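You operate a simulated robot arm through the tools that you are given. There is no shell and no other tool. Be economical: measure what you need, move in short steps, check, and stop when the job is done.

The job below is to be done with a simulated robot arm. You get a single attempt, and the scene is never put back.

Task
Probe the three pots by the sliders and set the driest one's slider to LOW.
Fine: leave the other sliders; stand the probe back in its holder.

The check looks at the end state, three seconds after you hand in, the way a careful person would. Anything else that was tipped, shoved, dropped, spilled or broken makes it a failure.

Robot
A 7-joint arm with a two-finger parallel gripper, fixed in place. Base frame: the origin is at the foot of the arm, x ahead of it, y to its left, z up; the work surface is at about z = 0.86. Units: m, degrees, N and s.
With the tool pointing down near the work surface it reaches from about 0.32 to 0.74 m from the base axis. Its first joint turns from -115.0 to 115.0 degrees. Payload 3.91 kg.
The TCP is the grasp point between the finger pads, 0.03 m short of the fingertips. In the tool frame z runs along the fingers and y along their closing line. Largest opening 0.11 m; finger width 0.02, thickness 0.01; the body of the gripper, 0.048 by 0.112 m, starts 0.055 m behind the TCP.
Orientation is that of the tool frame in the base frame, as a unit quaternion [w, x, y, z]. With the fingers straight down and closing along the base's y, the tool's x points along the base's -x, its y along +y and its z along -z.

Tools
- The arm moves only by the tool move_arm. Its argument "increments" is a list of rows, each a list of 7 numbers: the turn, a rotation vector about the tool's x, y, z in degrees, then the shift along the tool's x, y, z in m, then the opening, from 0 (shut) to 1 (fully open). In form: [[rx, ry, rz, dx, dy, dz, hand], ...]. A call has 1 to 20 rows; each row shifts and turns the commanded pose from where the row before left it, along the tool's axes as they then stand. Rows are played at 5 a second. More than 0.05 m and 8.6 degrees between two rows, or a gripper value outside its range, and nothing of the call is played. Where a pose cannot be reached the arm comes as near as it can. A force on the tool above 40 N (or 10 N above the force at the start of the call, whichever is more), or a blocked arm, ends the call early, and 0.2 s more pass. The fingers move at their own pace (about 0.108 m/s each) and stop on an object; they squeeze with about 31 N. The grip force told is the motor's: it shows also when the fingers shut on nothing. Time passes only in rows, and 0.2 s behind the last, so rows that do not move let the fingers close. The reply holds the time, the measured pose of the TCP, the force on the tool along the base axes, the opening and the grip force, in the units named above and with some noise, with the torque about the TCP (base axes, N m) and any sound that the robot's microphone picked up.
- Cameras (640 x 400 px; columns grow to the right, rows downward): "scene" is fixed at [0.3994, 0.6502, 1.4238]; the picture's right is [-0.99, 0.13, 0.00], its down [0.04, 0.30, -0.95] and it looks along [-0.13, -0.95, -0.30] (base axes); focal length 316 px, centre (320, 200). "wrist" rides on the gripper at [0.072, 0.017, -0.103] in the tool frame; the picture's right is [-0.23, 0.97, 0.00], its down [-0.76, -0.18, -0.62] and it looks along [-0.61, -0.14, 0.78] (tool axes); focal length 222 px, centre (320, 200). There is no depth. A picture from a camera that has moved, and an enlarged one, comes with that camera's place and axes in the base frame and with its lens.
- camera(camera): a new picture of that camera. It takes no simulated time.
- lift_body(by): slides the trunk up (or, below 0, down) by that many m; the arm rides with it, the base frame stays. It gives what a move gives, with no picture.
- zoom(camera, box): a new picture of the part [left, top, right, bottom] of that camera's present view, enlarged. It takes no simulated time.
- finish_job(): hands the job in; it is judged then, once.

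Work in short steps. Places have to be worked out from the pictures, the camera data and where the tool is seen: move nearer, look again, correct. Check each grasp and each placing, and mend what went wrong. You have 120 turns and 84 pictures in all, those below and enlarged ones among them. Open the gripper and draw the arm clear of the work before you hand the job in, unless the task says otherwise; then end with one line.

The tools are called after ">>>" as name(argument=value, ...) on one line, values as JSON. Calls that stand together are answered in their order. move_arm: Moves the arm, as the interface text tells. Its arguments: {"type":"object","properties":{"increments":{"type":"array","items":{"type":"array","items":{"type":"number"}}}},"required":["increments"]} The other tools are called the same way: lift_body (by) slides the trunk up or down; camera (camera) takes a picture; zoom (camera, box) takes an enlarged picture of a part of a camera's view; finish_job () hands the job in.

At the start:

```text
time_s: 0.0
eef_pos: [0.1703, -0.4096, 1.2965]
tool_rot: [0.0, 0.0, 1.0, 0.0]
force: [-0.8, -0.2, -0.4]
moment: [0.0, 0.0, 0.01]
opening: 0.1098
grip_force: 0.0
trunk travel left (down, up): [-0.85, 0.14]
```

scene: 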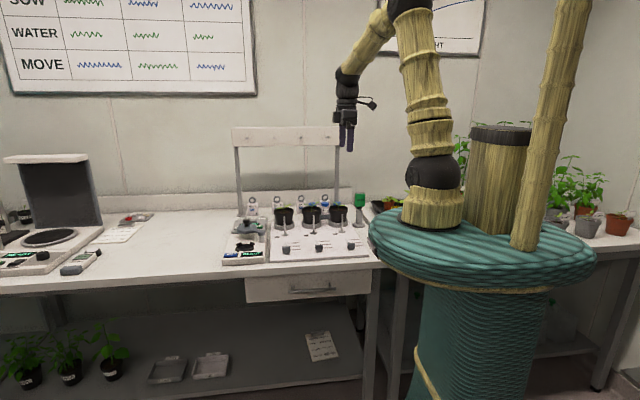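
wrist: 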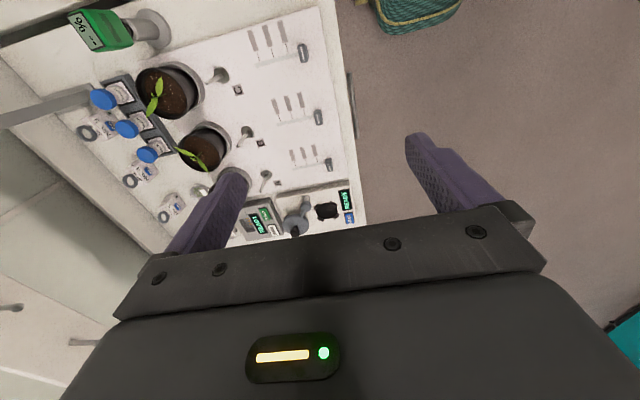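

I start by looking closer at the station with the pots, sliders and probe.

>>> zoom(camera="scene", box=[210, 170, 390, 282])

>>> zoom(camera="wrist", box=[40, 0, 360, 250])

```text
3.56 times, centred on (300, 226) of scene
camera zoom: at [0.3994, 0.6502, 1.4238], right [-0.99, 0.13, 0.0], down [0.04, 0.3, -0.95], along [-0.13, -0.95, -0.3], focal length 1123 px, centre (391, 108)
```

zoom: 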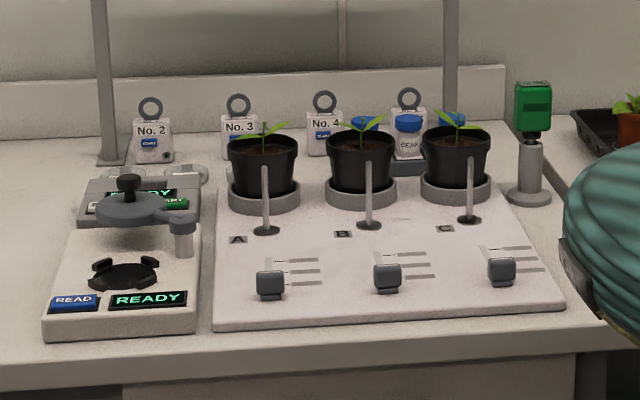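

```text
1.60 times, centred on (200, 125) of wrist
camera zoom: at [0.0981, -0.3927, 1.3994], right [0.23, 0.97, 0.0], down [0.76, -0.18, 0.62], along [0.61, -0.14, -0.78], focal length 355 px, centre (512, 320)
```

zoom: 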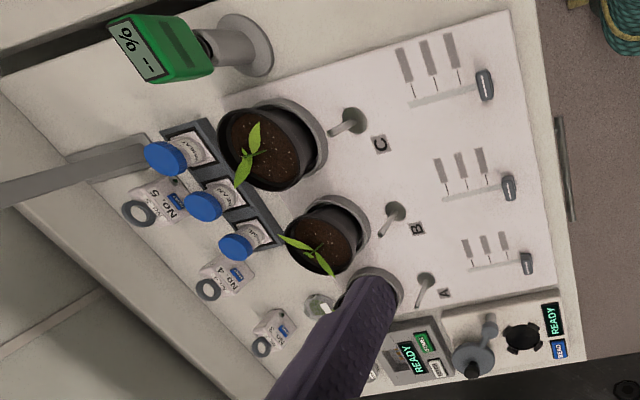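

>>> zoom(camera="scene", box=[265, 225, 375, 265])

>>> zoom(camera="wrist", box=[235, 10, 355, 180])

>>> zoom(camera="scene", box=[320, 180, 390, 230])

```text
5.82 times, centred on (320, 245) of scene
camera zoom: at [0.3994, 0.6502, 1.4238], right [-0.99, 0.13, 0.0], down [0.04, 0.3, -0.95], along [-0.13, -0.95, -0.3], focal length 1837 px, centre (320, -62)
```

zoom: 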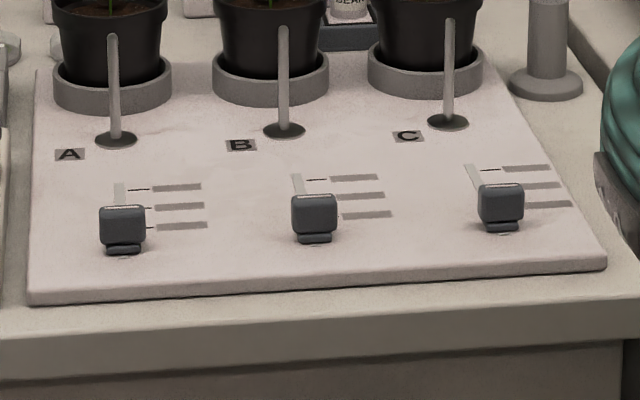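

```text
2.35 times, centred on (295, 95) of wrist
camera zoom: at [0.0981, -0.3927, 1.3994], right [0.23, 0.97, 0.0], down [0.76, -0.18, 0.62], along [0.61, -0.14, -0.78], focal length 523 px, centre (379, 447)
```

zoom: 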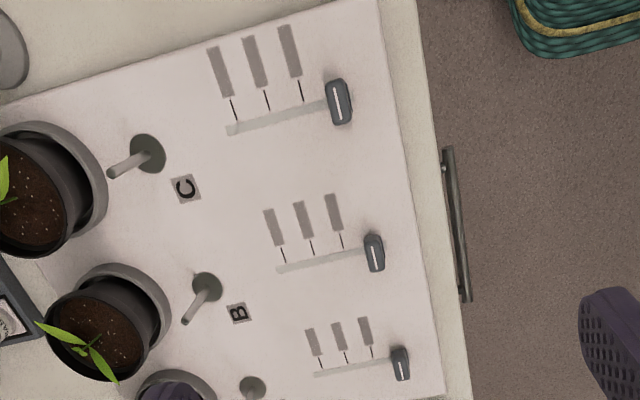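

```text
8.00 times, centred on (355, 205) of scene
camera zoom: at [0.3994, 0.6502, 1.4238], right [-0.99, 0.13, 0.0], down [0.04, 0.3, -0.95], along [-0.13, -0.95, -0.3], focal length 2526 px, centre (40, 160)
```

zoom: 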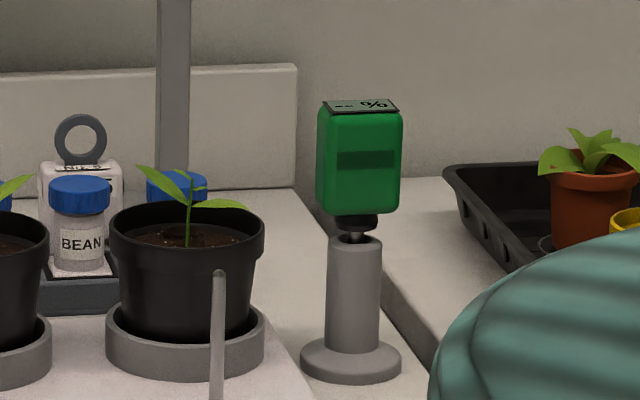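

Marks are too blurred to read from here. I move the arm nearer so that the wrist camera sees the probe and the sliders.

>>> move_arm(increments=[[0, 0, 0, 0.03, -0.01, 0.02, 1], [0, 0, 0, 0.03, -0.01, 0.02, 1], [0, 0, 0, 0.03, -0.01, 0.02, 1], [0, 0, 0, 0.03, -0.01, 0.02, 1], [0, 0, 0, 0, 0, 0, 1]])

>>> camera(camera="wrist")

```text
time_s: 1.2
eef_pos: [0.0491, -0.4484, 1.2155]
tool_rot: [0.0, 0.0, 1.0, -0.001]
force: [-0.7, 0.5, 0.4]
moment: [0.0, 0.01, -0.03]
opening: 0.1099
grip_force: 0.1
trunk travel left (down, up): [-0.85, 0.14]
```

```text
76 pictures are left
camera wrist: at [-0.0232, -0.4314, 1.319], right [0.23, 0.97, 0.0], down [0.76, -0.18, 0.62], along [0.61, -0.14, -0.78], focal length 222 px, centre (320, 200)
```

wrist: 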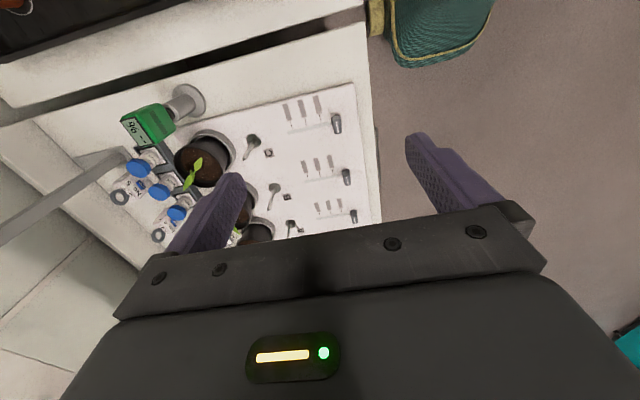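

>>> zoom(camera="wrist", box=[270, 80, 366, 140])

>>> zoom(camera="wrist", box=[100, 80, 228, 160])

```text
6.67 times, centred on (318, 110) of wrist
camera zoom: at [-0.0232, -0.4314, 1.319], right [0.23, 0.97, 0.0], down [0.76, -0.18, 0.62], along [0.61, -0.14, -0.78], focal length 1481 px, centre (333, 800)
```

zoom: 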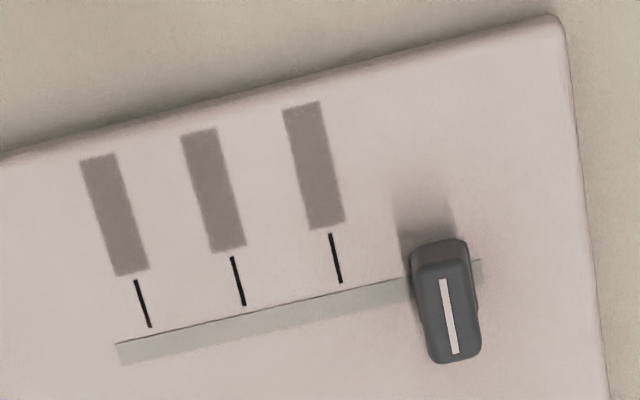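

```text
5.00 times, centred on (164, 120) of wrist
camera zoom: at [-0.0232, -0.4314, 1.319], right [0.23, 0.97, 0.0], down [0.76, -0.18, 0.62], along [0.61, -0.14, -0.78], focal length 1111 px, centre (1100, 600)
```

zoom: 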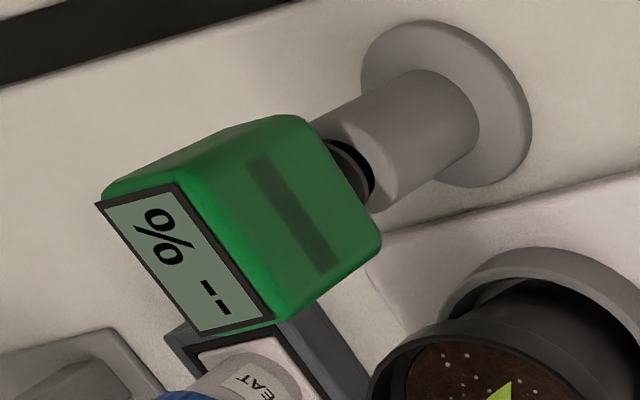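

Label text is still unresolved, so I lower the wrist camera beside slider C, staying clear of everything.

>>> move_arm(increments=[[0, 0, 0, 0.005, -0.005, 0.04, 1], [0, 0, 0, 0.005, -0.005, 0.04, 1], [0, 0, 0, 0.005, -0.005, 0.04, 1], [0, 0, 0, 0.005, -0.005, 0.04, 1], [0, 0, 0, 0, 0, 0, 1]])

>>> camera(camera="wrist")

```text
time_s: 2.4
eef_pos: [0.0299, -0.4673, 1.0544]
tool_rot: [0.0, -0.001, 1.0, -0.001]
force: [0.4, -1.0, 0.0]
moment: [-0.01, 0.02, -0.02]
opening: 0.1098
grip_force: 0.1
trunk travel left (down, up): [-0.85, 0.14]
```

```text
73 pictures are left
camera wrist: at [-0.0424, -0.4499, 1.158], right [0.23, 0.97, 0.0], down [0.76, -0.18, 0.62], along [0.61, -0.14, -0.78], focal length 222 px, centre (320, 200)
```

wrist: 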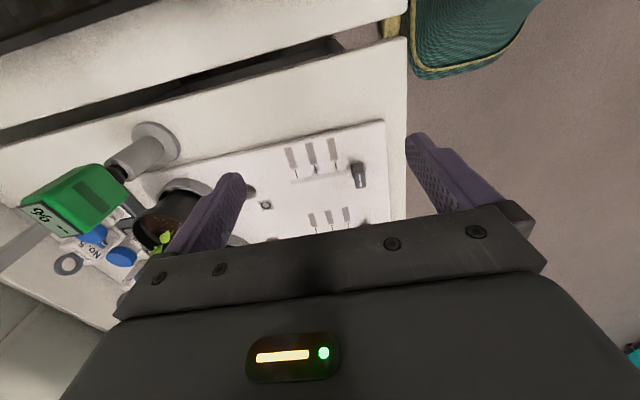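

>>> zoom(camera="wrist", box=[276, 130, 372, 190])

```text
6.67 times, centred on (324, 160) of wrist
camera zoom: at [-0.0424, -0.4499, 1.158], right [0.23, 0.97, 0.0], down [0.76, -0.18, 0.62], along [0.61, -0.14, -0.78], focal length 1481 px, centre (293, 467)
```

zoom: 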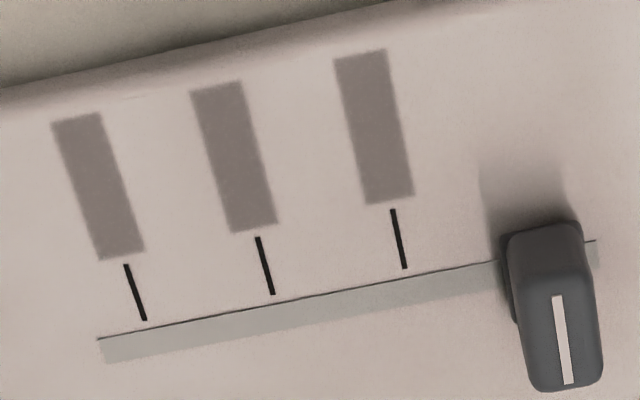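

Still only grey bars; I go closer to slider C's labels, with the fingers staying at x≈0.075, clear of the knob.

>>> move_arm(increments=[[0, 0, 0, -0.015, 0, 0.04, 1], [0, 0, 0, -0.015, 0, 0.04, 1], [0, 0, 0, -0.015, 0, 0.035, 1], [0, 0, 0, 0, 0, 0, 1]])

>>> camera(camera="wrist")

```text
time_s: 3.4
eef_pos: [0.0753, -0.4676, 0.9408]
tool_rot: [0.0, 0.001, 1.0, 0.0]
force: [0.6, 0.2, 0.2]
moment: [-0.02, 0.01, 0.01]
opening: 0.1102
grip_force: 0.0
trunk travel left (down, up): [-0.85, 0.14]
```

```text
71 pictures are left
camera wrist: at [0.0037, -0.45, 1.0442], right [0.23, 0.97, 0.0], down [0.76, -0.18, 0.62], along [0.61, -0.14, -0.78], focal length 222 px, centre (320, 200)
```

wrist: 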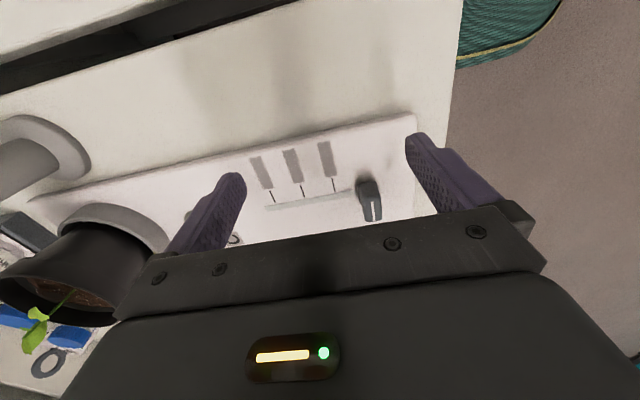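

>>> zoom(camera="wrist", box=[236, 140, 348, 210])

```text
5.71 times, centred on (292, 175) of wrist
camera zoom: at [0.0037, -0.45, 1.0442], right [0.23, 0.97, 0.0], down [0.76, -0.18, 0.62], along [0.61, -0.14, -0.78], focal length 1269 px, centre (480, 343)
```

zoom: 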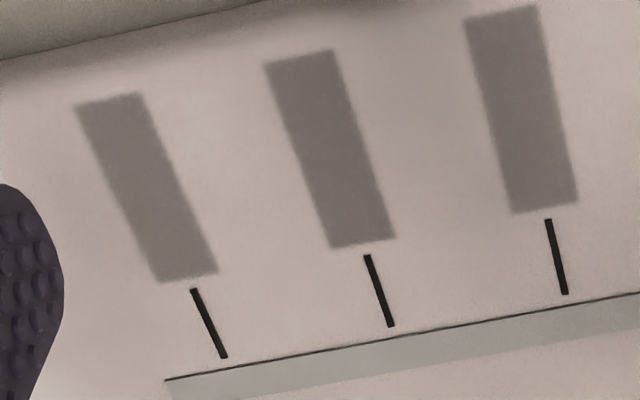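

The labels by C look worn off. I check other sources: A/B labels, wall charts and paper notes.

>>> zoom(camera="scene", box=[270, 230, 370, 262])

>>> zoom(camera="scene", box=[0, 0, 260, 100])

>>> zoom(camera="scene", box=[290, 320, 350, 370])

>>> zoom(camera="scene", box=[90, 205, 160, 250])

>>> zoom(camera="scene", box=[375, 0, 500, 70])

```text
6.40 times, centred on (320, 246) of scene
camera zoom: at [0.3994, 0.6502, 1.4238], right [-0.99, 0.13, 0.0], down [0.04, 0.3, -0.95], along [-0.13, -0.95, -0.3], focal length 2021 px, centre (320, -94)
```

zoom: 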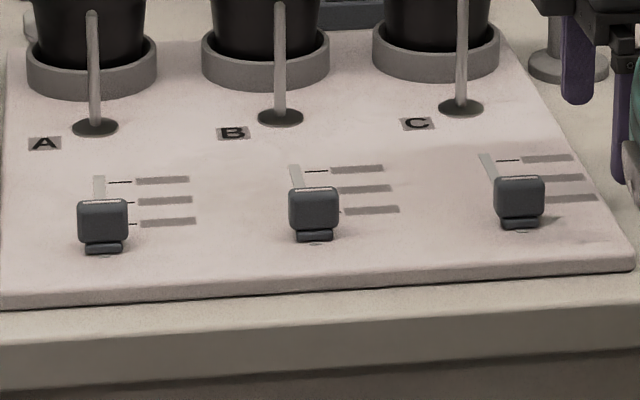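

```text
2.46 times, centred on (130, 50) of scene
camera zoom: at [0.3994, 0.6502, 1.4238], right [-0.99, 0.13, 0.0], down [0.04, 0.3, -0.95], along [-0.13, -0.95, -0.3], focal length 777 px, centre (788, 569)
```

zoom: 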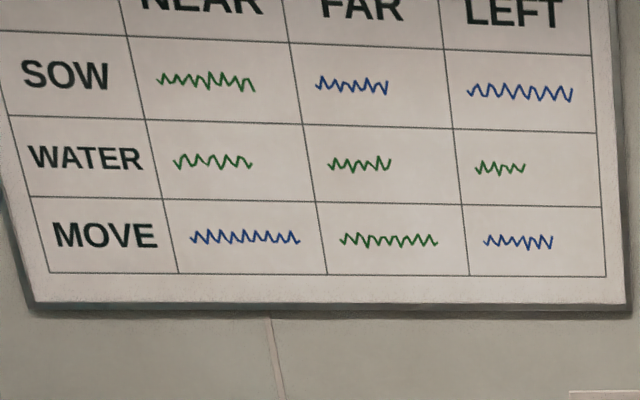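

```text
8.00 times, centred on (320, 345) of scene
camera zoom: at [0.3994, 0.6502, 1.4238], right [-0.99, 0.13, 0.0], down [0.04, 0.3, -0.95], along [-0.13, -0.95, -0.3], focal length 2526 px, centre (320, -960)
```

zoom: 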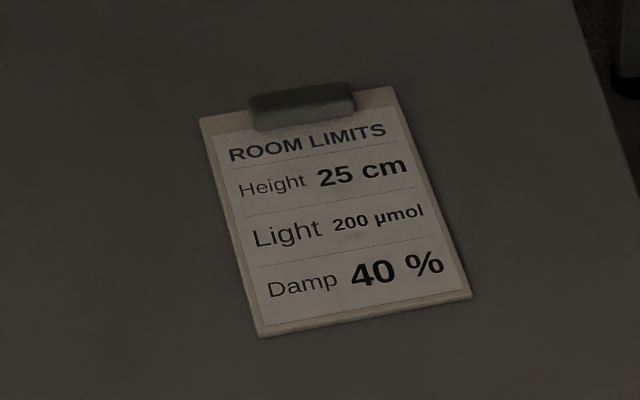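

```text
8.89 times, centred on (125, 228) of scene
camera zoom: at [0.3994, 0.6502, 1.4238], right [-0.99, 0.13, 0.0], down [0.04, 0.3, -0.95], along [-0.13, -0.95, -0.3], focal length 2807 px, centre (2053, -44)
```

zoom: 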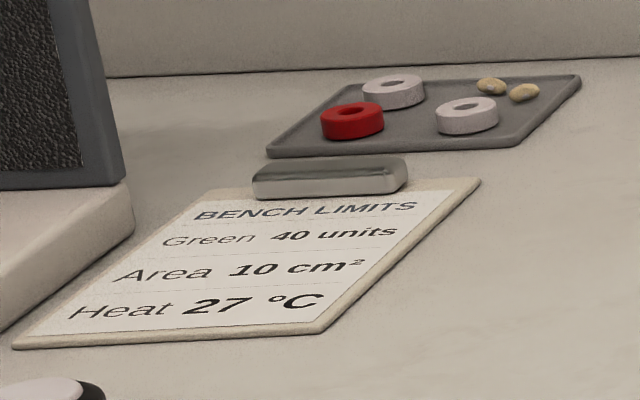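

```text
5.12 times, centred on (438, 35) of scene
camera zoom: at [0.3994, 0.6502, 1.4238], right [-0.99, 0.13, 0.0], down [0.04, 0.3, -0.95], along [-0.13, -0.95, -0.3], focal length 1617 px, centre (-282, 1045)
```

zoom: 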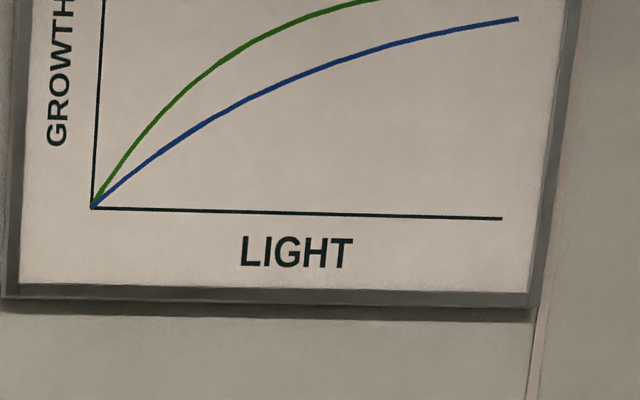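

The labels are blank everywhere, so LOW will have to be worked out at the slider (OFF end is at the front; I'll listen while sliding). Now the probe: I rise and turn the hand so the fingers close along x, which lets me tilt outward to reach pot A.

>>> move_arm(increments=[[0, 0, 0, 0, 0, -0.04, 1], [0, 0, 0, 0, 0, -0.04, 1], [0, 0, 0, 0, 0, -0.04, 1], [0, 0, 0, 0, 0, -0.04, 1], [0, 0, -8, 0, 0, 0, 0.7], [0, 0, -8, 0, 0, 0, 0.7], [0, 0, -8, 0, 0, 0, 0.7], [0, 0, -8, 0, 0, 0, 0.7], [0, 0, -8, 0, 0, 0, 0.7], [0, 0, -8, 0, 0, 0, 0.7], [0, 0, -8, 0, 0, 0, 0.7], [0, 0, -8, 0, 0, 0, 0.7], [0, 0, -8, 0, 0, 0, 0.7], [0, 0, -8, 0, 0, 0, 0.7], [0, 0, -8, 0, 0, 0, 0.7], [0, 0, -2, 0, 0, 0, 0.7], [0, 0, 0, 0, 0, 0, 0.7]])

>>> camera(camera="wrist")

```text
time_s: 7.0
eef_pos: [0.0745, -0.4703, 1.101]
tool_rot: [0.0, 0.707, -0.707, 0.0]
force: [0.2, -0.4, 1.3]
moment: [-0.02, 0.0, 0.02]
opening: 0.0769
grip_force: 0.1
trunk travel left (down, up): [-0.85, 0.14]
```

```text
64 pictures are left
camera wrist: at [0.0585, -0.5422, 1.2043], right [-0.97, 0.23, 0.0], down [0.18, 0.76, 0.62], along [0.14, 0.61, -0.78], focal length 222 px, centre (320, 200)
```

wrist: 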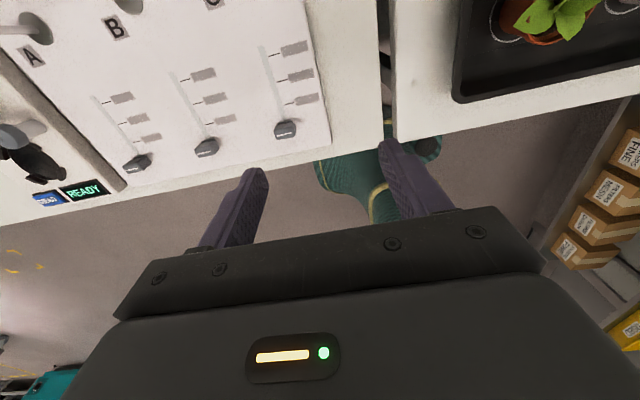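

Next I move over toward the probe and tilt the hand 35° outward, stopping 12 cm short of the grasp.

>>> move_arm(increments=[[0, 0, 0, 0.04, 0.0106, -0.002, 0.7], [0, 0, 0, 0.04, 0.0106, -0.002, 0.7], [0, 0, 0, 0.04, 0.0106, -0.002, 0.7], [0, 0, 0, 0.041, 0.0106, -0.002, 0.7], [0, 7, 0, 0, 0, 0, 0.7], [0, 7, 0, 0, 0, 0, 0.7], [0, 7, 0, 0, 0, 0, 0.7], [0, 7, 0, 0, 0, 0, 0.7], [0, 7, 0, 0, 0, 0, 0.7], [0, 0, 0, 0, 0, 0, 0.7]])

>>> camera(camera="wrist")

>>> zoom(camera="scene", box=[290, 130, 418, 210])

```text
time_s: 9.2
eef_pos: [0.0317, -0.6309, 1.1105]
tool_rot: [-0.212, -0.674, 0.675, -0.212]
force: [0.2, -1.1, 0.1]
moment: [0.0, -0.04, 0.02]
opening: 0.0773
grip_force: 0.1
trunk travel left (down, up): [-0.85, 0.14]
```

```text
63 pictures are left
camera wrist: at [0.0151, -0.6309, 1.2355], right [-0.97, 0.19, -0.13], down [0.18, 0.98, 0.07], along [0.14, 0.05, -0.99], focal length 222 px, centre (320, 200)
```

wrist: 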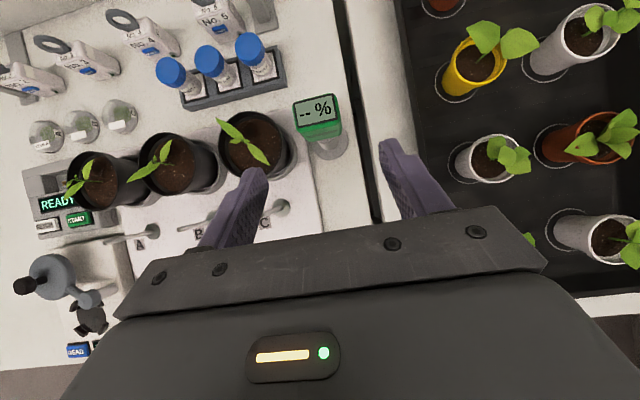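

```text
5.00 times, centred on (354, 170) of scene
camera zoom: at [0.3994, 0.6502, 1.4238], right [-0.99, 0.13, 0.0], down [0.04, 0.3, -0.95], along [-0.13, -0.95, -0.3], focal length 1579 px, centre (150, 350)
```

zoom: 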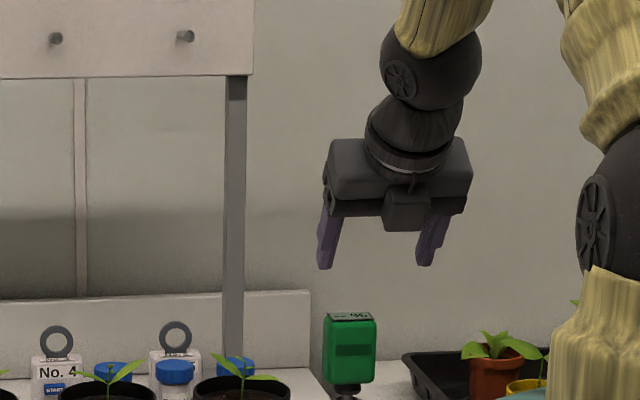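

The display centre is at about (0.035, -0.702), top z≈1.02. I advance along the tool most of the way and check alignment.

>>> move_arm(increments=[[0, 0, 0, -0.002, -0.002, 0.03, 0.7], [0, 0, 0, -0.002, -0.001, 0.03, 0.7], [0, 0, 0, -0.001, 0, 0.025, 0.7], [0, 0, 0, 0, 0, 0, 0.7]])

>>> camera(camera="wrist")

>>> zoom(camera="scene", box=[310, 150, 400, 220])

```text
time_s: 10.2
eef_pos: [0.036, -0.675, 1.0373]
tool_rot: [-0.213, -0.674, 0.674, -0.213]
force: [0.6, 0.2, -0.7]
moment: [0.0, 0.01, 0.01]
opening: 0.077
grip_force: 0.1
trunk travel left (down, up): [-0.85, 0.14]
```

```text
61 pictures are left
camera wrist: at [0.0197, -0.6749, 1.1637], right [-0.97, 0.19, -0.13], down [0.18, 0.98, 0.07], along [0.14, 0.05, -0.99], focal length 222 px, centre (320, 200)
```

wrist: 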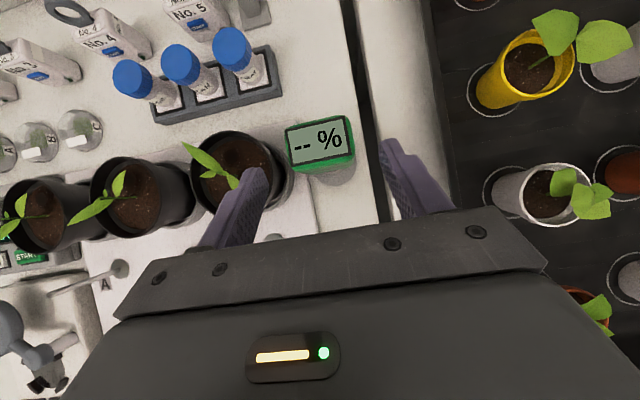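

```text
5.71 times, centred on (355, 185) of scene
camera zoom: at [0.3994, 0.6502, 1.4238], right [-0.99, 0.13, 0.0], down [0.04, 0.3, -0.95], along [-0.13, -0.95, -0.3], focal length 1804 px, centre (120, 286)
```

zoom: 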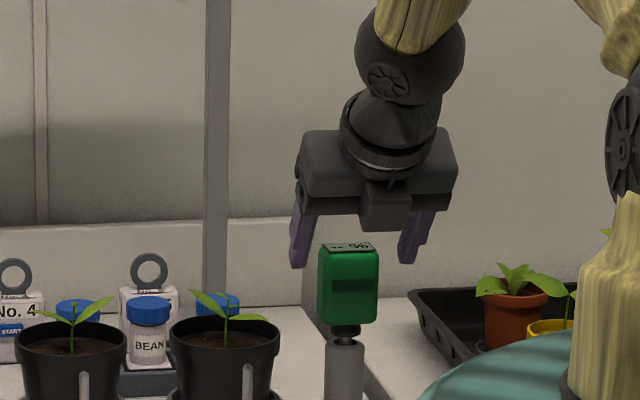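

Triangulated head centre ≈ (0.034, -0.704), top at z≈1.02. I go in the last 4.4 cm and close.

>>> move_arm(increments=[[0, 0, 0, 0.002, 0.001, 0.022, 0.7], [0, 0, 0, 0.001, 0.001, 0.022, 0.7], [0, 0, 0, 0, 0, 0, 0.7]])

>>> camera(camera="wrist")

>>> zoom(camera="scene", box=[310, 150, 400, 220])

```text
time_s: 11.0
eef_pos: [0.0342, -0.7028, 1.0031]
tool_rot: [-0.213, -0.673, 0.676, -0.212]
force: [-0.9, -0.6, -0.5]
moment: [-0.02, 0.03, -0.02]
opening: 0.0772
grip_force: 0.0
trunk travel left (down, up): [-0.85, 0.14]
```

```text
59 pictures are left
camera wrist: at [0.0166, -0.7024, 1.1289], right [-0.97, 0.19, -0.13], down [0.18, 0.98, 0.07], along [0.14, 0.05, -0.99], focal length 222 px, centre (320, 200)
```

wrist: 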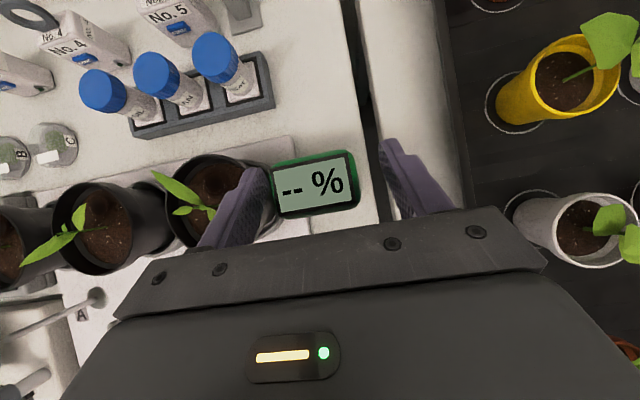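

```text
5.71 times, centred on (355, 185) of scene
camera zoom: at [0.3994, 0.6502, 1.4238], right [-0.99, 0.13, 0.0], down [0.04, 0.3, -0.95], along [-0.13, -0.95, -0.3], focal length 1804 px, centre (120, 286)
```

zoom: 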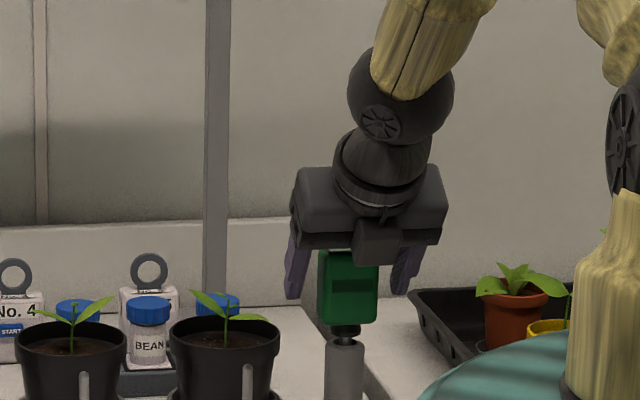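

Scene view shows the head centred between the fingers; I close the gripper.

>>> move_arm(increments=[[0, 0, 0, 0, 0, 0, 0.6], [0, 0, 0, 0, 0, 0, 0.5], [0, 0, 0, 0, 0, 0, 0.4], [0, 0, 0, 0, 0, 0, 0.3], [0, 0, 0, 0, 0, 0, 0.3]])

```text
time_s: 12.2
eef_pos: [0.0337, -0.7024, 1.003]
tool_rot: [0.212, 0.675, -0.674, 0.212]
force: [1.3, -0.3, -0.6]
moment: [0.0, -0.06, -0.01]
opening: 0.0458
grip_force: 31.3
trunk travel left (down, up): [-0.85, 0.14]
```

Gripped at 46 mm. I lift straight up in small steps.

>>> move_arm(increments=[[0, 0, 0, 0.0115, 0, -0.0164, 0.3], [0, 0, 0, 0.0115, 0, -0.0164, 0.3], [0, 0, 0, 0.0115, 0, -0.0164, 0.3], [0, 0, 0, 0.0115, 0, -0.0164, 0.3], [0, 0, 0, 0.0115, 0, -0.0164, 0.3], [0, 0, 0, 0.0115, 0, -0.0164, 0.3], [0, 0, 0, 0, 0, 0, 0.3]])

>>> zoom(camera="scene", box=[280, 130, 400, 215])

>>> camera(camera="wrist")

```text
time_s: 13.8
eef_pos: [0.0318, -0.7028, 1.1215]
tool_rot: [-0.213, -0.674, 0.675, -0.212]
force: [-0.2, -0.2, -0.2]
moment: [-0.03, 0.03, 0.01]
opening: 0.0457
grip_force: 31.1
trunk travel left (down, up): [-0.85, 0.14]
```

```text
4.71 times, centred on (340, 172) of scene
camera zoom: at [0.3994, 0.6502, 1.4238], right [-0.99, 0.13, 0.0], down [0.04, 0.3, -0.95], along [-0.13, -0.95, -0.3], focal length 1486 px, centre (226, 329)
```

zoom: 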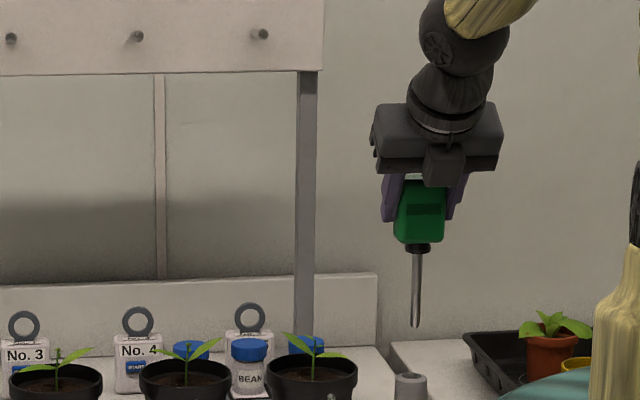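

```text
56 pictures are left
camera wrist: at [0.016, -0.7033, 1.2479], right [-0.97, 0.19, -0.13], down [0.18, 0.98, 0.07], along [0.14, 0.05, -0.99], focal length 222 px, centre (320, 200)
```

wrist: 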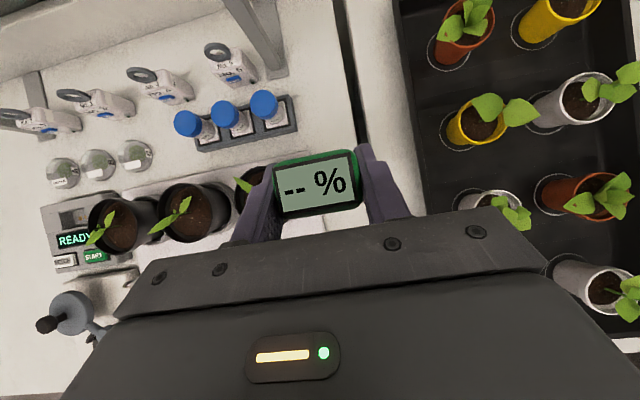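

The rod is clear of the holder (tip about 0.128 m below the TCP). I move to above pot C, choosing the near/+x quadrant between its leaves.

>>> move_arm(increments=[[0, 0, 0, 0, 0, -0.026, 0.3], [0, 0, 0, 0, -0.03, 0, 0.3], [0, 0, 0, 0, -0.03, 0, 0.3], [0, 0, 0, 0, -0.03, 0, 0.3], [0, 0, 0, -0.0024, -0.026, 0, 0.3], [0, 0, 0, 0, 0, 0, 0.3], [0, 0, 0, 0, 0, 0, 0.3]])

>>> camera(camera="wrist")

>>> zoom(camera="scene", box=[270, 130, 390, 230])

```text
time_s: 15.4
eef_pos: [0.1489, -0.6851, 1.1428]
tool_rot: [0.212, 0.675, -0.674, 0.212]
force: [-0.4, -0.7, -1.3]
moment: [0.01, -0.03, 0.02]
opening: 0.0457
grip_force: 30.6
trunk travel left (down, up): [-0.85, 0.14]
```

```text
55 pictures are left
camera wrist: at [0.1328, -0.6847, 1.268], right [-0.97, 0.19, -0.13], down [0.18, 0.98, 0.07], along [0.14, 0.05, -0.99], focal length 222 px, centre (320, 200)
```

wrist: 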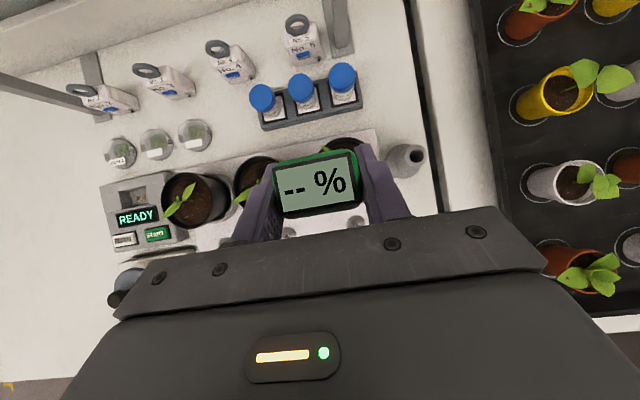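

```text
4.00 times, centred on (330, 180) of scene
camera zoom: at [0.3994, 0.6502, 1.4238], right [-0.99, 0.13, 0.0], down [0.04, 0.3, -0.95], along [-0.13, -0.95, -0.3], focal length 1263 px, centre (280, 280)
```

zoom: 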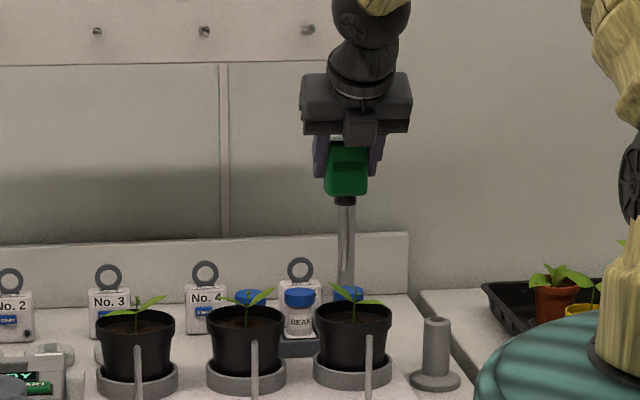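

Rod tip is above pot C's soil between stem and near rim (~(0.145,-0.685)). I lower it 9 cm in small steps, watching force.

>>> move_arm(increments=[[0, 0, 0, -0.0115, 0, 0.0164, 0.3], [0, 0, 0, -0.0115, 0, 0.0164, 0.3], [0, 0, 0, -0.0115, 0, 0.0164, 0.3], [0, 0, 0, -0.0086, 0, 0.0123, 0.3], [0, 0, 0, -0.0086, 0, 0.0123, 0.3], [0, 0, 0, 0, 0, 0, 0.3], [0, 0, 0, 0, 0, 0, 0.3]])

>>> camera(camera="wrist")

>>> zoom(camera="scene", box=[290, 150, 380, 225])

```text
time_s: 17.0
eef_pos: [0.1506, -0.685, 1.0502]
tool_rot: [0.211, 0.675, -0.674, 0.212]
force: [2.0, -0.2, 7.4]
moment: [-0.01, -0.3, -0.01]
opening: 0.0458
grip_force: 30.8
trunk travel left (down, up): [-0.85, 0.14]
```

```text
53 pictures are left
camera wrist: at [0.1333, -0.685, 1.1765], right [-0.97, 0.19, -0.13], down [0.18, 0.98, 0.08], along [0.14, 0.05, -0.99], focal length 222 px, centre (320, 200)
```

wrist: 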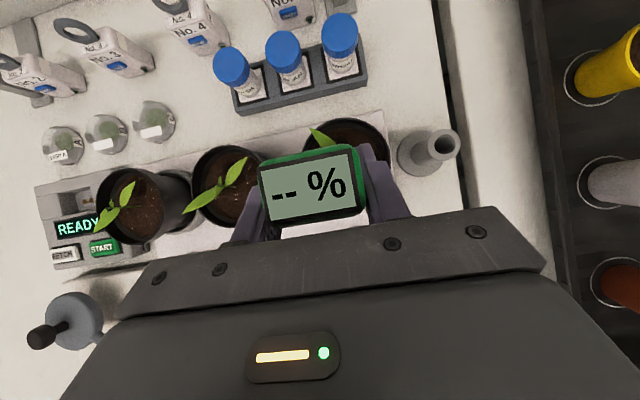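

```text
5.33 times, centred on (335, 188) of scene
camera zoom: at [0.3994, 0.6502, 1.4238], right [-0.99, 0.13, 0.0], down [0.04, 0.3, -0.95], along [-0.13, -0.95, -0.3], focal length 1684 px, centre (240, 267)
```

zoom: 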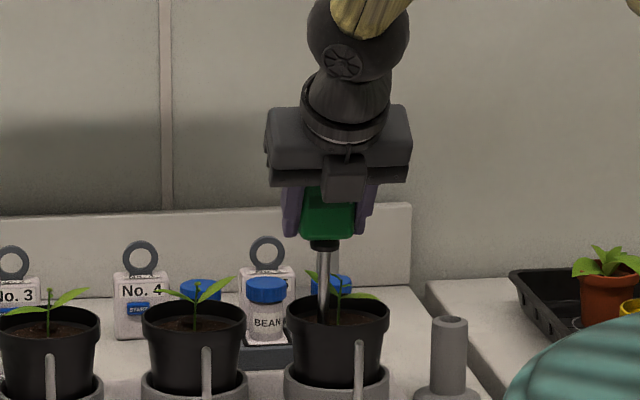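

Force 7 N and the display now looks larger: the probe may have slid up in the grip, so the tip met something near soil level. I look in detail before anything else.

>>> zoom(camera="scene", box=[320, 180, 370, 215])

>>> zoom(camera="wrist", box=[240, 100, 420, 240])

```text
11.43 times, centred on (345, 198) of scene
camera zoom: at [0.3994, 0.6502, 1.4238], right [-0.99, 0.13, 0.0], down [0.04, 0.3, -0.95], along [-0.13, -0.95, -0.3], focal length 3609 px, centre (34, 229)
```

zoom: 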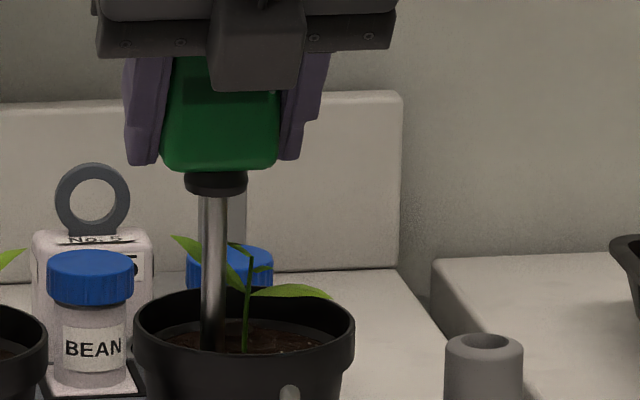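

```text
2.86 times, centred on (330, 170) of wrist
camera zoom: at [0.1333, -0.685, 1.1765], right [-0.97, 0.19, -0.13], down [0.18, 0.98, 0.08], along [0.14, 0.05, -0.99], focal length 635 px, centre (291, 286)
```

zoom: 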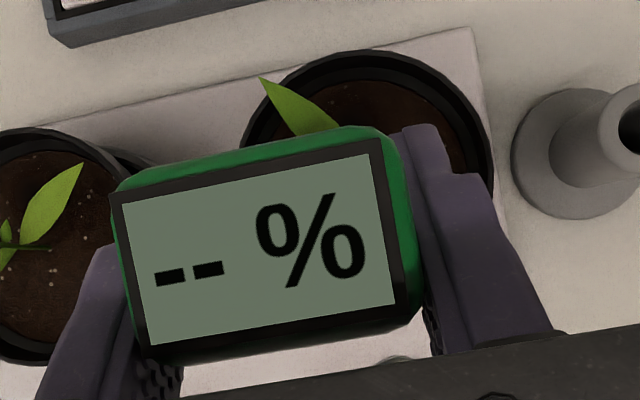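

Tip appears to sit at soil level after slipping about 1.8 cm up in the grip. I wait in place a second and then press very slowly, to see if it's soil resistance.

>>> move_arm(increments=[[0, 0, 0, 0, 0, 0, 0.25], [0, 0, 0, 0, 0, 0, 0.25], [0, 0, 0, 0, 0, 0, 0.25], [0, 0, 0, 0, 0, 0, 0.25], [0, 0, 0, -0.00115, 0, 0.00164, 0.25], [0, 0, 0, -0.00115, 0, 0.00164, 0.25], [0, 0, 0, 0, 0, 0, 0.25]])

>>> zoom(camera="scene", box=[320, 180, 370, 215])

```text
time_s: 18.6
eef_pos: [0.1492, -0.687, 1.0496]
tool_rot: [0.213, 0.674, -0.674, 0.213]
force: [-2.7, -0.9, 12.8]
moment: [-0.23, 0.37, -0.02]
opening: 0.0461
grip_force: 30.8
trunk travel left (down, up): [-0.85, 0.14]
```

```text
11.43 times, centred on (345, 198) of scene
camera zoom: at [0.3994, 0.6502, 1.4238], right [-0.99, 0.13, 0.0], down [0.04, 0.3, -0.95], along [-0.13, -0.95, -0.3], focal length 3609 px, centre (34, 229)
```

zoom: 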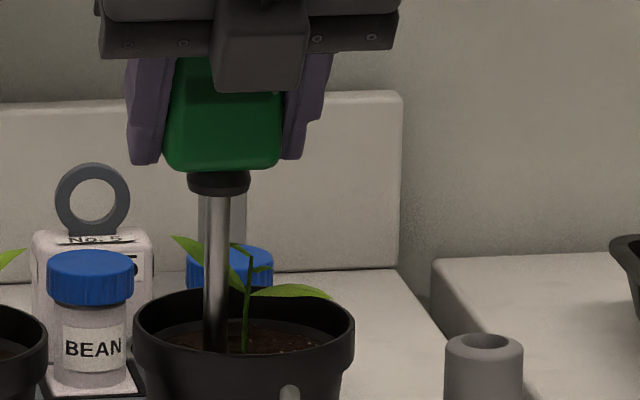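

It's blocked: from the picture the soil radius is only ~32 mm and the rod was on the pot's wall edge. I lift 3.5 cm and shift toward the centre by about 1 cm.

>>> move_arm(increments=[[0, 0, 0, 0.0115, 0, -0.0164, 0.25], [0, 0, 0, 0.0086, 0, -0.0123, 0.25], [0, 0, 0, 0.0082, 0.003, 0.0057, 0.25], [0, 0, 0, 0, 0, 0, 0.25]])

>>> camera(camera="wrist")

>>> zoom(camera="scene", box=[320, 175, 370, 210])

```text
time_s: 19.6
eef_pos: [0.1476, -0.6956, 1.082]
tool_rot: [-0.213, -0.674, 0.674, -0.213]
force: [-0.5, -0.2, -1.5]
moment: [-0.02, 0.01, 0.02]
opening: 0.0456
grip_force: 31.0
trunk travel left (down, up): [-0.85, 0.14]
```

```text
48 pictures are left
camera wrist: at [0.1304, -0.6949, 1.2087], right [-0.97, 0.19, -0.13], down [0.18, 0.98, 0.07], along [0.14, 0.05, -0.99], focal length 222 px, centre (320, 200)
```

wrist: 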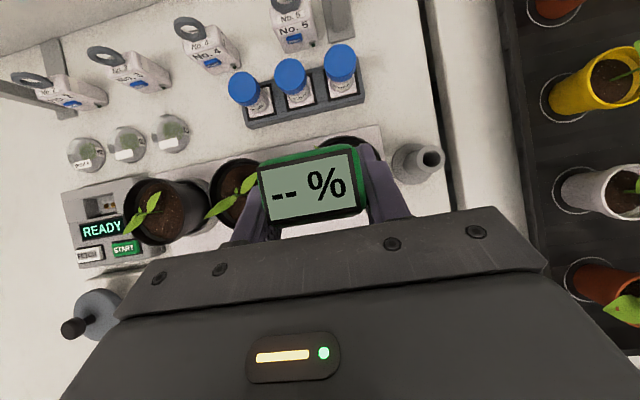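

```text
11.43 times, centred on (345, 192) of scene
camera zoom: at [0.3994, 0.6502, 1.4238], right [-0.99, 0.13, 0.0], down [0.04, 0.3, -0.95], along [-0.13, -0.95, -0.3], focal length 3609 px, centre (34, 286)
```

zoom: 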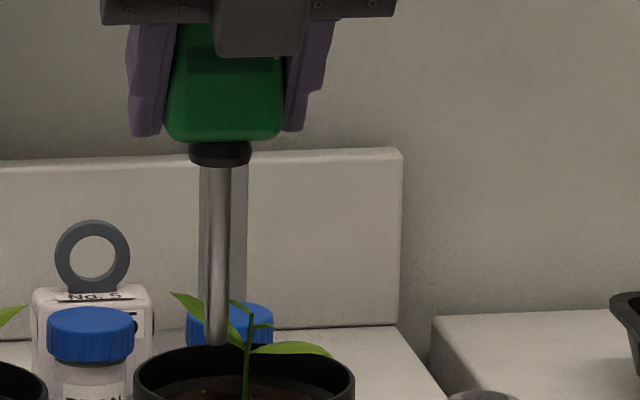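

Tip z≈0.971 and now about 16 mm off the pot centre. I lower slowly in 1 cm steps.

>>> move_arm(increments=[[0, 0, 0, -0.0057, 0, 0.0082, 0.25], [0, 0, 0, -0.0057, 0, 0.0082, 0.25], [0, 0, 0, -0.0029, 0, 0.0041, 0.25], [0, 0, 0, -0.0029, 0, 0.0041, 0.25], [0, 0, 0, -0.0029, 0, 0.0041, 0.25], [0, 0, 0, 0, 0, 0, 0.25]])

>>> zoom(camera="wrist", box=[240, 100, 420, 240])

```text
time_s: 21.0
eef_pos: [0.1467, -0.6969, 1.0507]
tool_rot: [-0.214, -0.673, 0.675, -0.214]
force: [0.8, -0.8, 12.4]
moment: [-0.15, -0.04, 0.01]
opening: 0.0458
grip_force: 31.3
trunk travel left (down, up): [-0.85, 0.14]
```

```text
2.86 times, centred on (330, 170) of wrist
camera zoom: at [0.1294, -0.6963, 1.1764], right [-0.97, 0.19, -0.13], down [0.18, 0.98, 0.07], along [0.14, 0.04, -0.99], focal length 635 px, centre (291, 286)
```

zoom: 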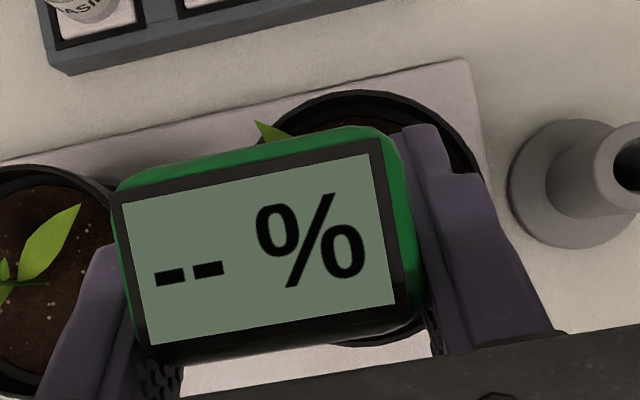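

Blocked again at the same height with a purely vertical 12 N, so it's the soil surface. I hold contact a few seconds to see whether the meter reads.

>>> move_arm(increments=[[0, 0, 0, 0, 0, 0, 0.2], [0, 0, 0, 0, 0, 0, 0.2], [0, 0, 0, 0, 0, 0, 0.2], [0, 0, 0, 0, 0, 0, 0.2], [0, 0, 0, 0, 0, 0, 0.2], [0, 0, 0, 0, 0, 0, 0.2], [0, 0, 0, 0, 0, 0, 0.2], [0, 0, 0, 0, 0, 0, 0.2], [0, 0, 0, 0, 0, 0, 0.2], [0, 0, 0, 0, 0, 0, 0.2]])

>>> zoom(camera="wrist", box=[240, 100, 420, 240])

>>> zoom(camera="scene", box=[320, 180, 370, 215])

```text
time_s: 23.2
eef_pos: [0.1459, -0.6965, 1.0507]
tool_rot: [-0.214, -0.673, 0.675, -0.214]
force: [2.5, -4.0, 22.2]
moment: [-0.58, -0.21, 0.02]
opening: 0.0458
grip_force: 30.9
trunk travel left (down, up): [-0.85, 0.14]
```

```text
2.86 times, centred on (330, 170) of wrist
camera zoom: at [0.1293, -0.6952, 1.1759], right [-0.97, 0.19, -0.13], down [0.18, 0.98, 0.07], along [0.14, 0.05, -0.99], focal length 635 px, centre (291, 286)
```

zoom: 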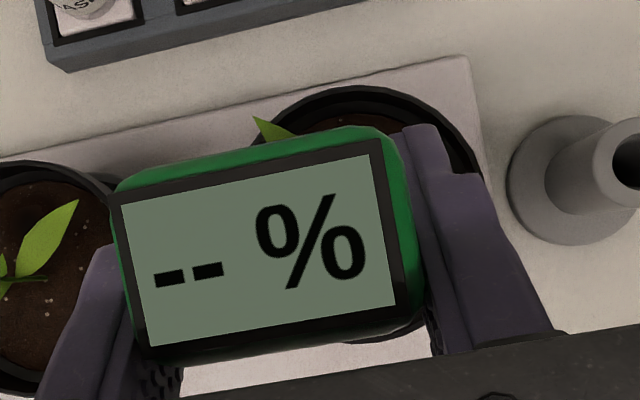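

```text
11.43 times, centred on (345, 198) of scene
camera zoom: at [0.3994, 0.6502, 1.4238], right [-0.99, 0.13, 0.0], down [0.04, 0.3, -0.95], along [-0.13, -0.95, -0.3], focal length 3609 px, centre (34, 229)
```

zoom: 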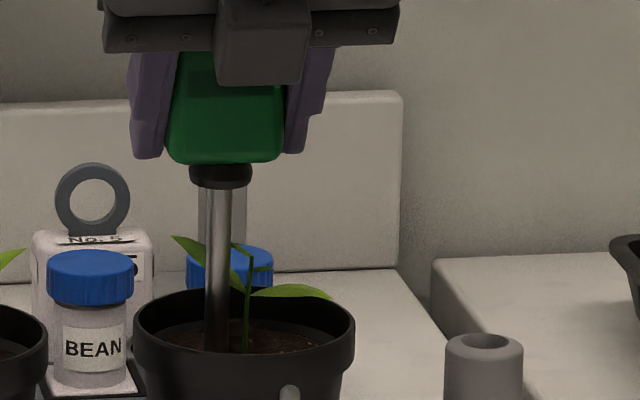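

No reading yet, but force is building (22 N) with no further slip. I press on gently a few mm more, and check whether the rod sinks or slips.

>>> move_arm(increments=[[0, 0, 0, -0.0017, 0, 0.0025, 0.2], [0, 0, 0, -0.0017, 0, 0.0025, 0.2], [0, 0, 0, 0, 0, 0, 0.2], [0, 0, 0, 0, 0, 0, 0.2]])

>>> camera(camera="wrist")

```text
time_s: 24.2
eef_pos: [0.1464, -0.6946, 1.0464]
tool_rot: [-0.214, -0.673, 0.674, -0.216]
force: [3.1, 1.1, 29.9]
moment: [-0.05, -0.33, 0.06]
opening: 0.0457
grip_force: 30.9
trunk travel left (down, up): [-0.85, 0.14]
```

```text
43 pictures are left
camera wrist: at [0.1296, -0.6939, 1.1721], right [-0.97, 0.19, -0.13], down [0.18, 0.98, 0.07], along [0.14, 0.04, -0.99], focal length 222 px, centre (320, 200)
```

wrist: 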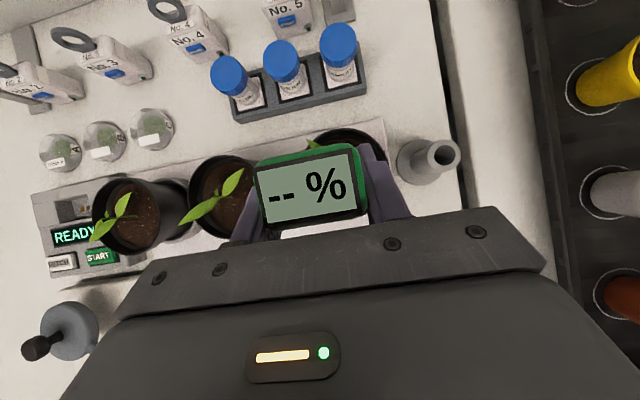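

At 30 N the grip starts to slip and the soil doesn't yield, so pushing is wrong. I lift off and study the pots' soil for a probing hole.

>>> move_arm(increments=[[0, 0, 0, 0.0115, 0, -0.0164, 0.2], [0, 0, 0, 0.0115, 0, -0.0164, 0.2], [0, 0, 0, 0.0115, 0, -0.0164, 0.2], [0, 0, 0, 0, 0, 0, 0.2]])

>>> zoom(camera="wrist", box=[90, 140, 260, 250])

>>> zoom(camera="scene", box=[270, 170, 370, 240])

```text
time_s: 25.2
eef_pos: [0.1464, -0.6972, 1.1019]
tool_rot: [-0.212, -0.674, 0.675, -0.212]
force: [0.9, 0.3, -1.5]
moment: [0.02, -0.04, 0.01]
opening: 0.0456
grip_force: 30.8
trunk travel left (down, up): [-0.85, 0.14]
```

```text
3.64 times, centred on (175, 195) of wrist
camera zoom: at [0.1302, -0.6977, 1.2277], right [-0.97, 0.19, -0.13], down [0.18, 0.98, 0.07], along [0.14, 0.05, -0.99], focal length 808 px, centre (847, 218)
```

zoom: 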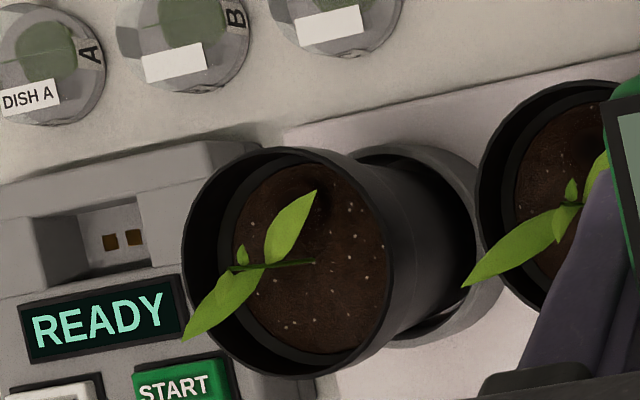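

```text
5.71 times, centred on (320, 205) of scene
camera zoom: at [0.3994, 0.6502, 1.4238], right [-0.99, 0.13, 0.0], down [0.04, 0.3, -0.95], along [-0.13, -0.95, -0.3], focal length 1804 px, centre (320, 171)
```

zoom: 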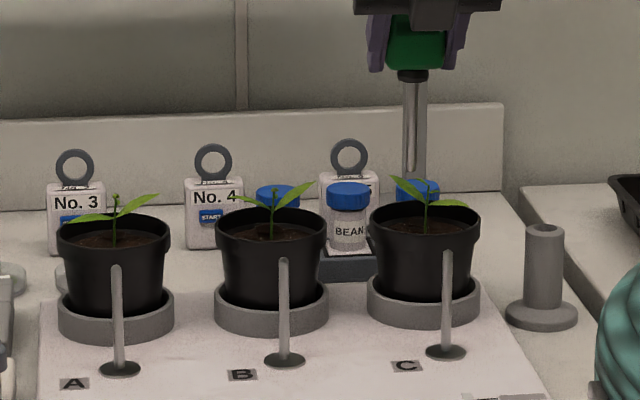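

There's a dark round spot at the back side of the soil in pot A — likely the probing hole. I zoom in on it.

>>> zoom(camera="wrist", box=[140, 170, 200, 240])

>>> zoom(camera="wrist", box=[210, 140, 270, 230])

```text
5.71 times, centred on (170, 205) of wrist
camera zoom: at [0.1302, -0.6977, 1.2277], right [-0.97, 0.19, -0.13], down [0.18, 0.98, 0.07], along [0.14, 0.05, -0.99], focal length 1269 px, centre (1177, 171)
```

zoom: 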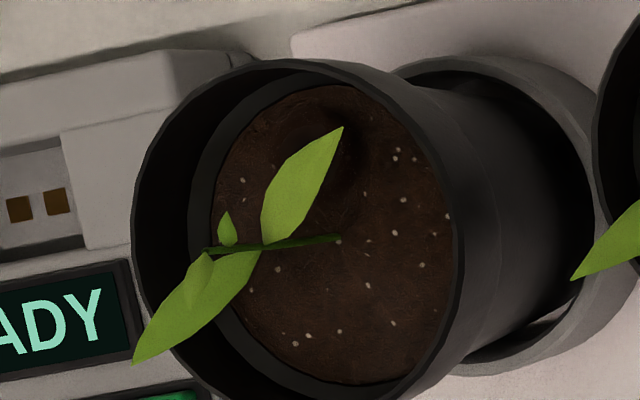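

```text
4.44 times, centred on (240, 185) of wrist
camera zoom: at [0.1302, -0.6977, 1.2277], right [-0.97, 0.19, -0.13], down [0.18, 0.98, 0.07], along [0.14, 0.05, -0.99], focal length 987 px, centre (676, 267)
```

zoom: 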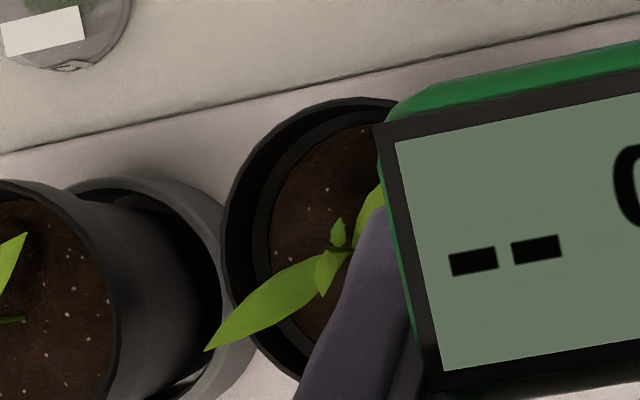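

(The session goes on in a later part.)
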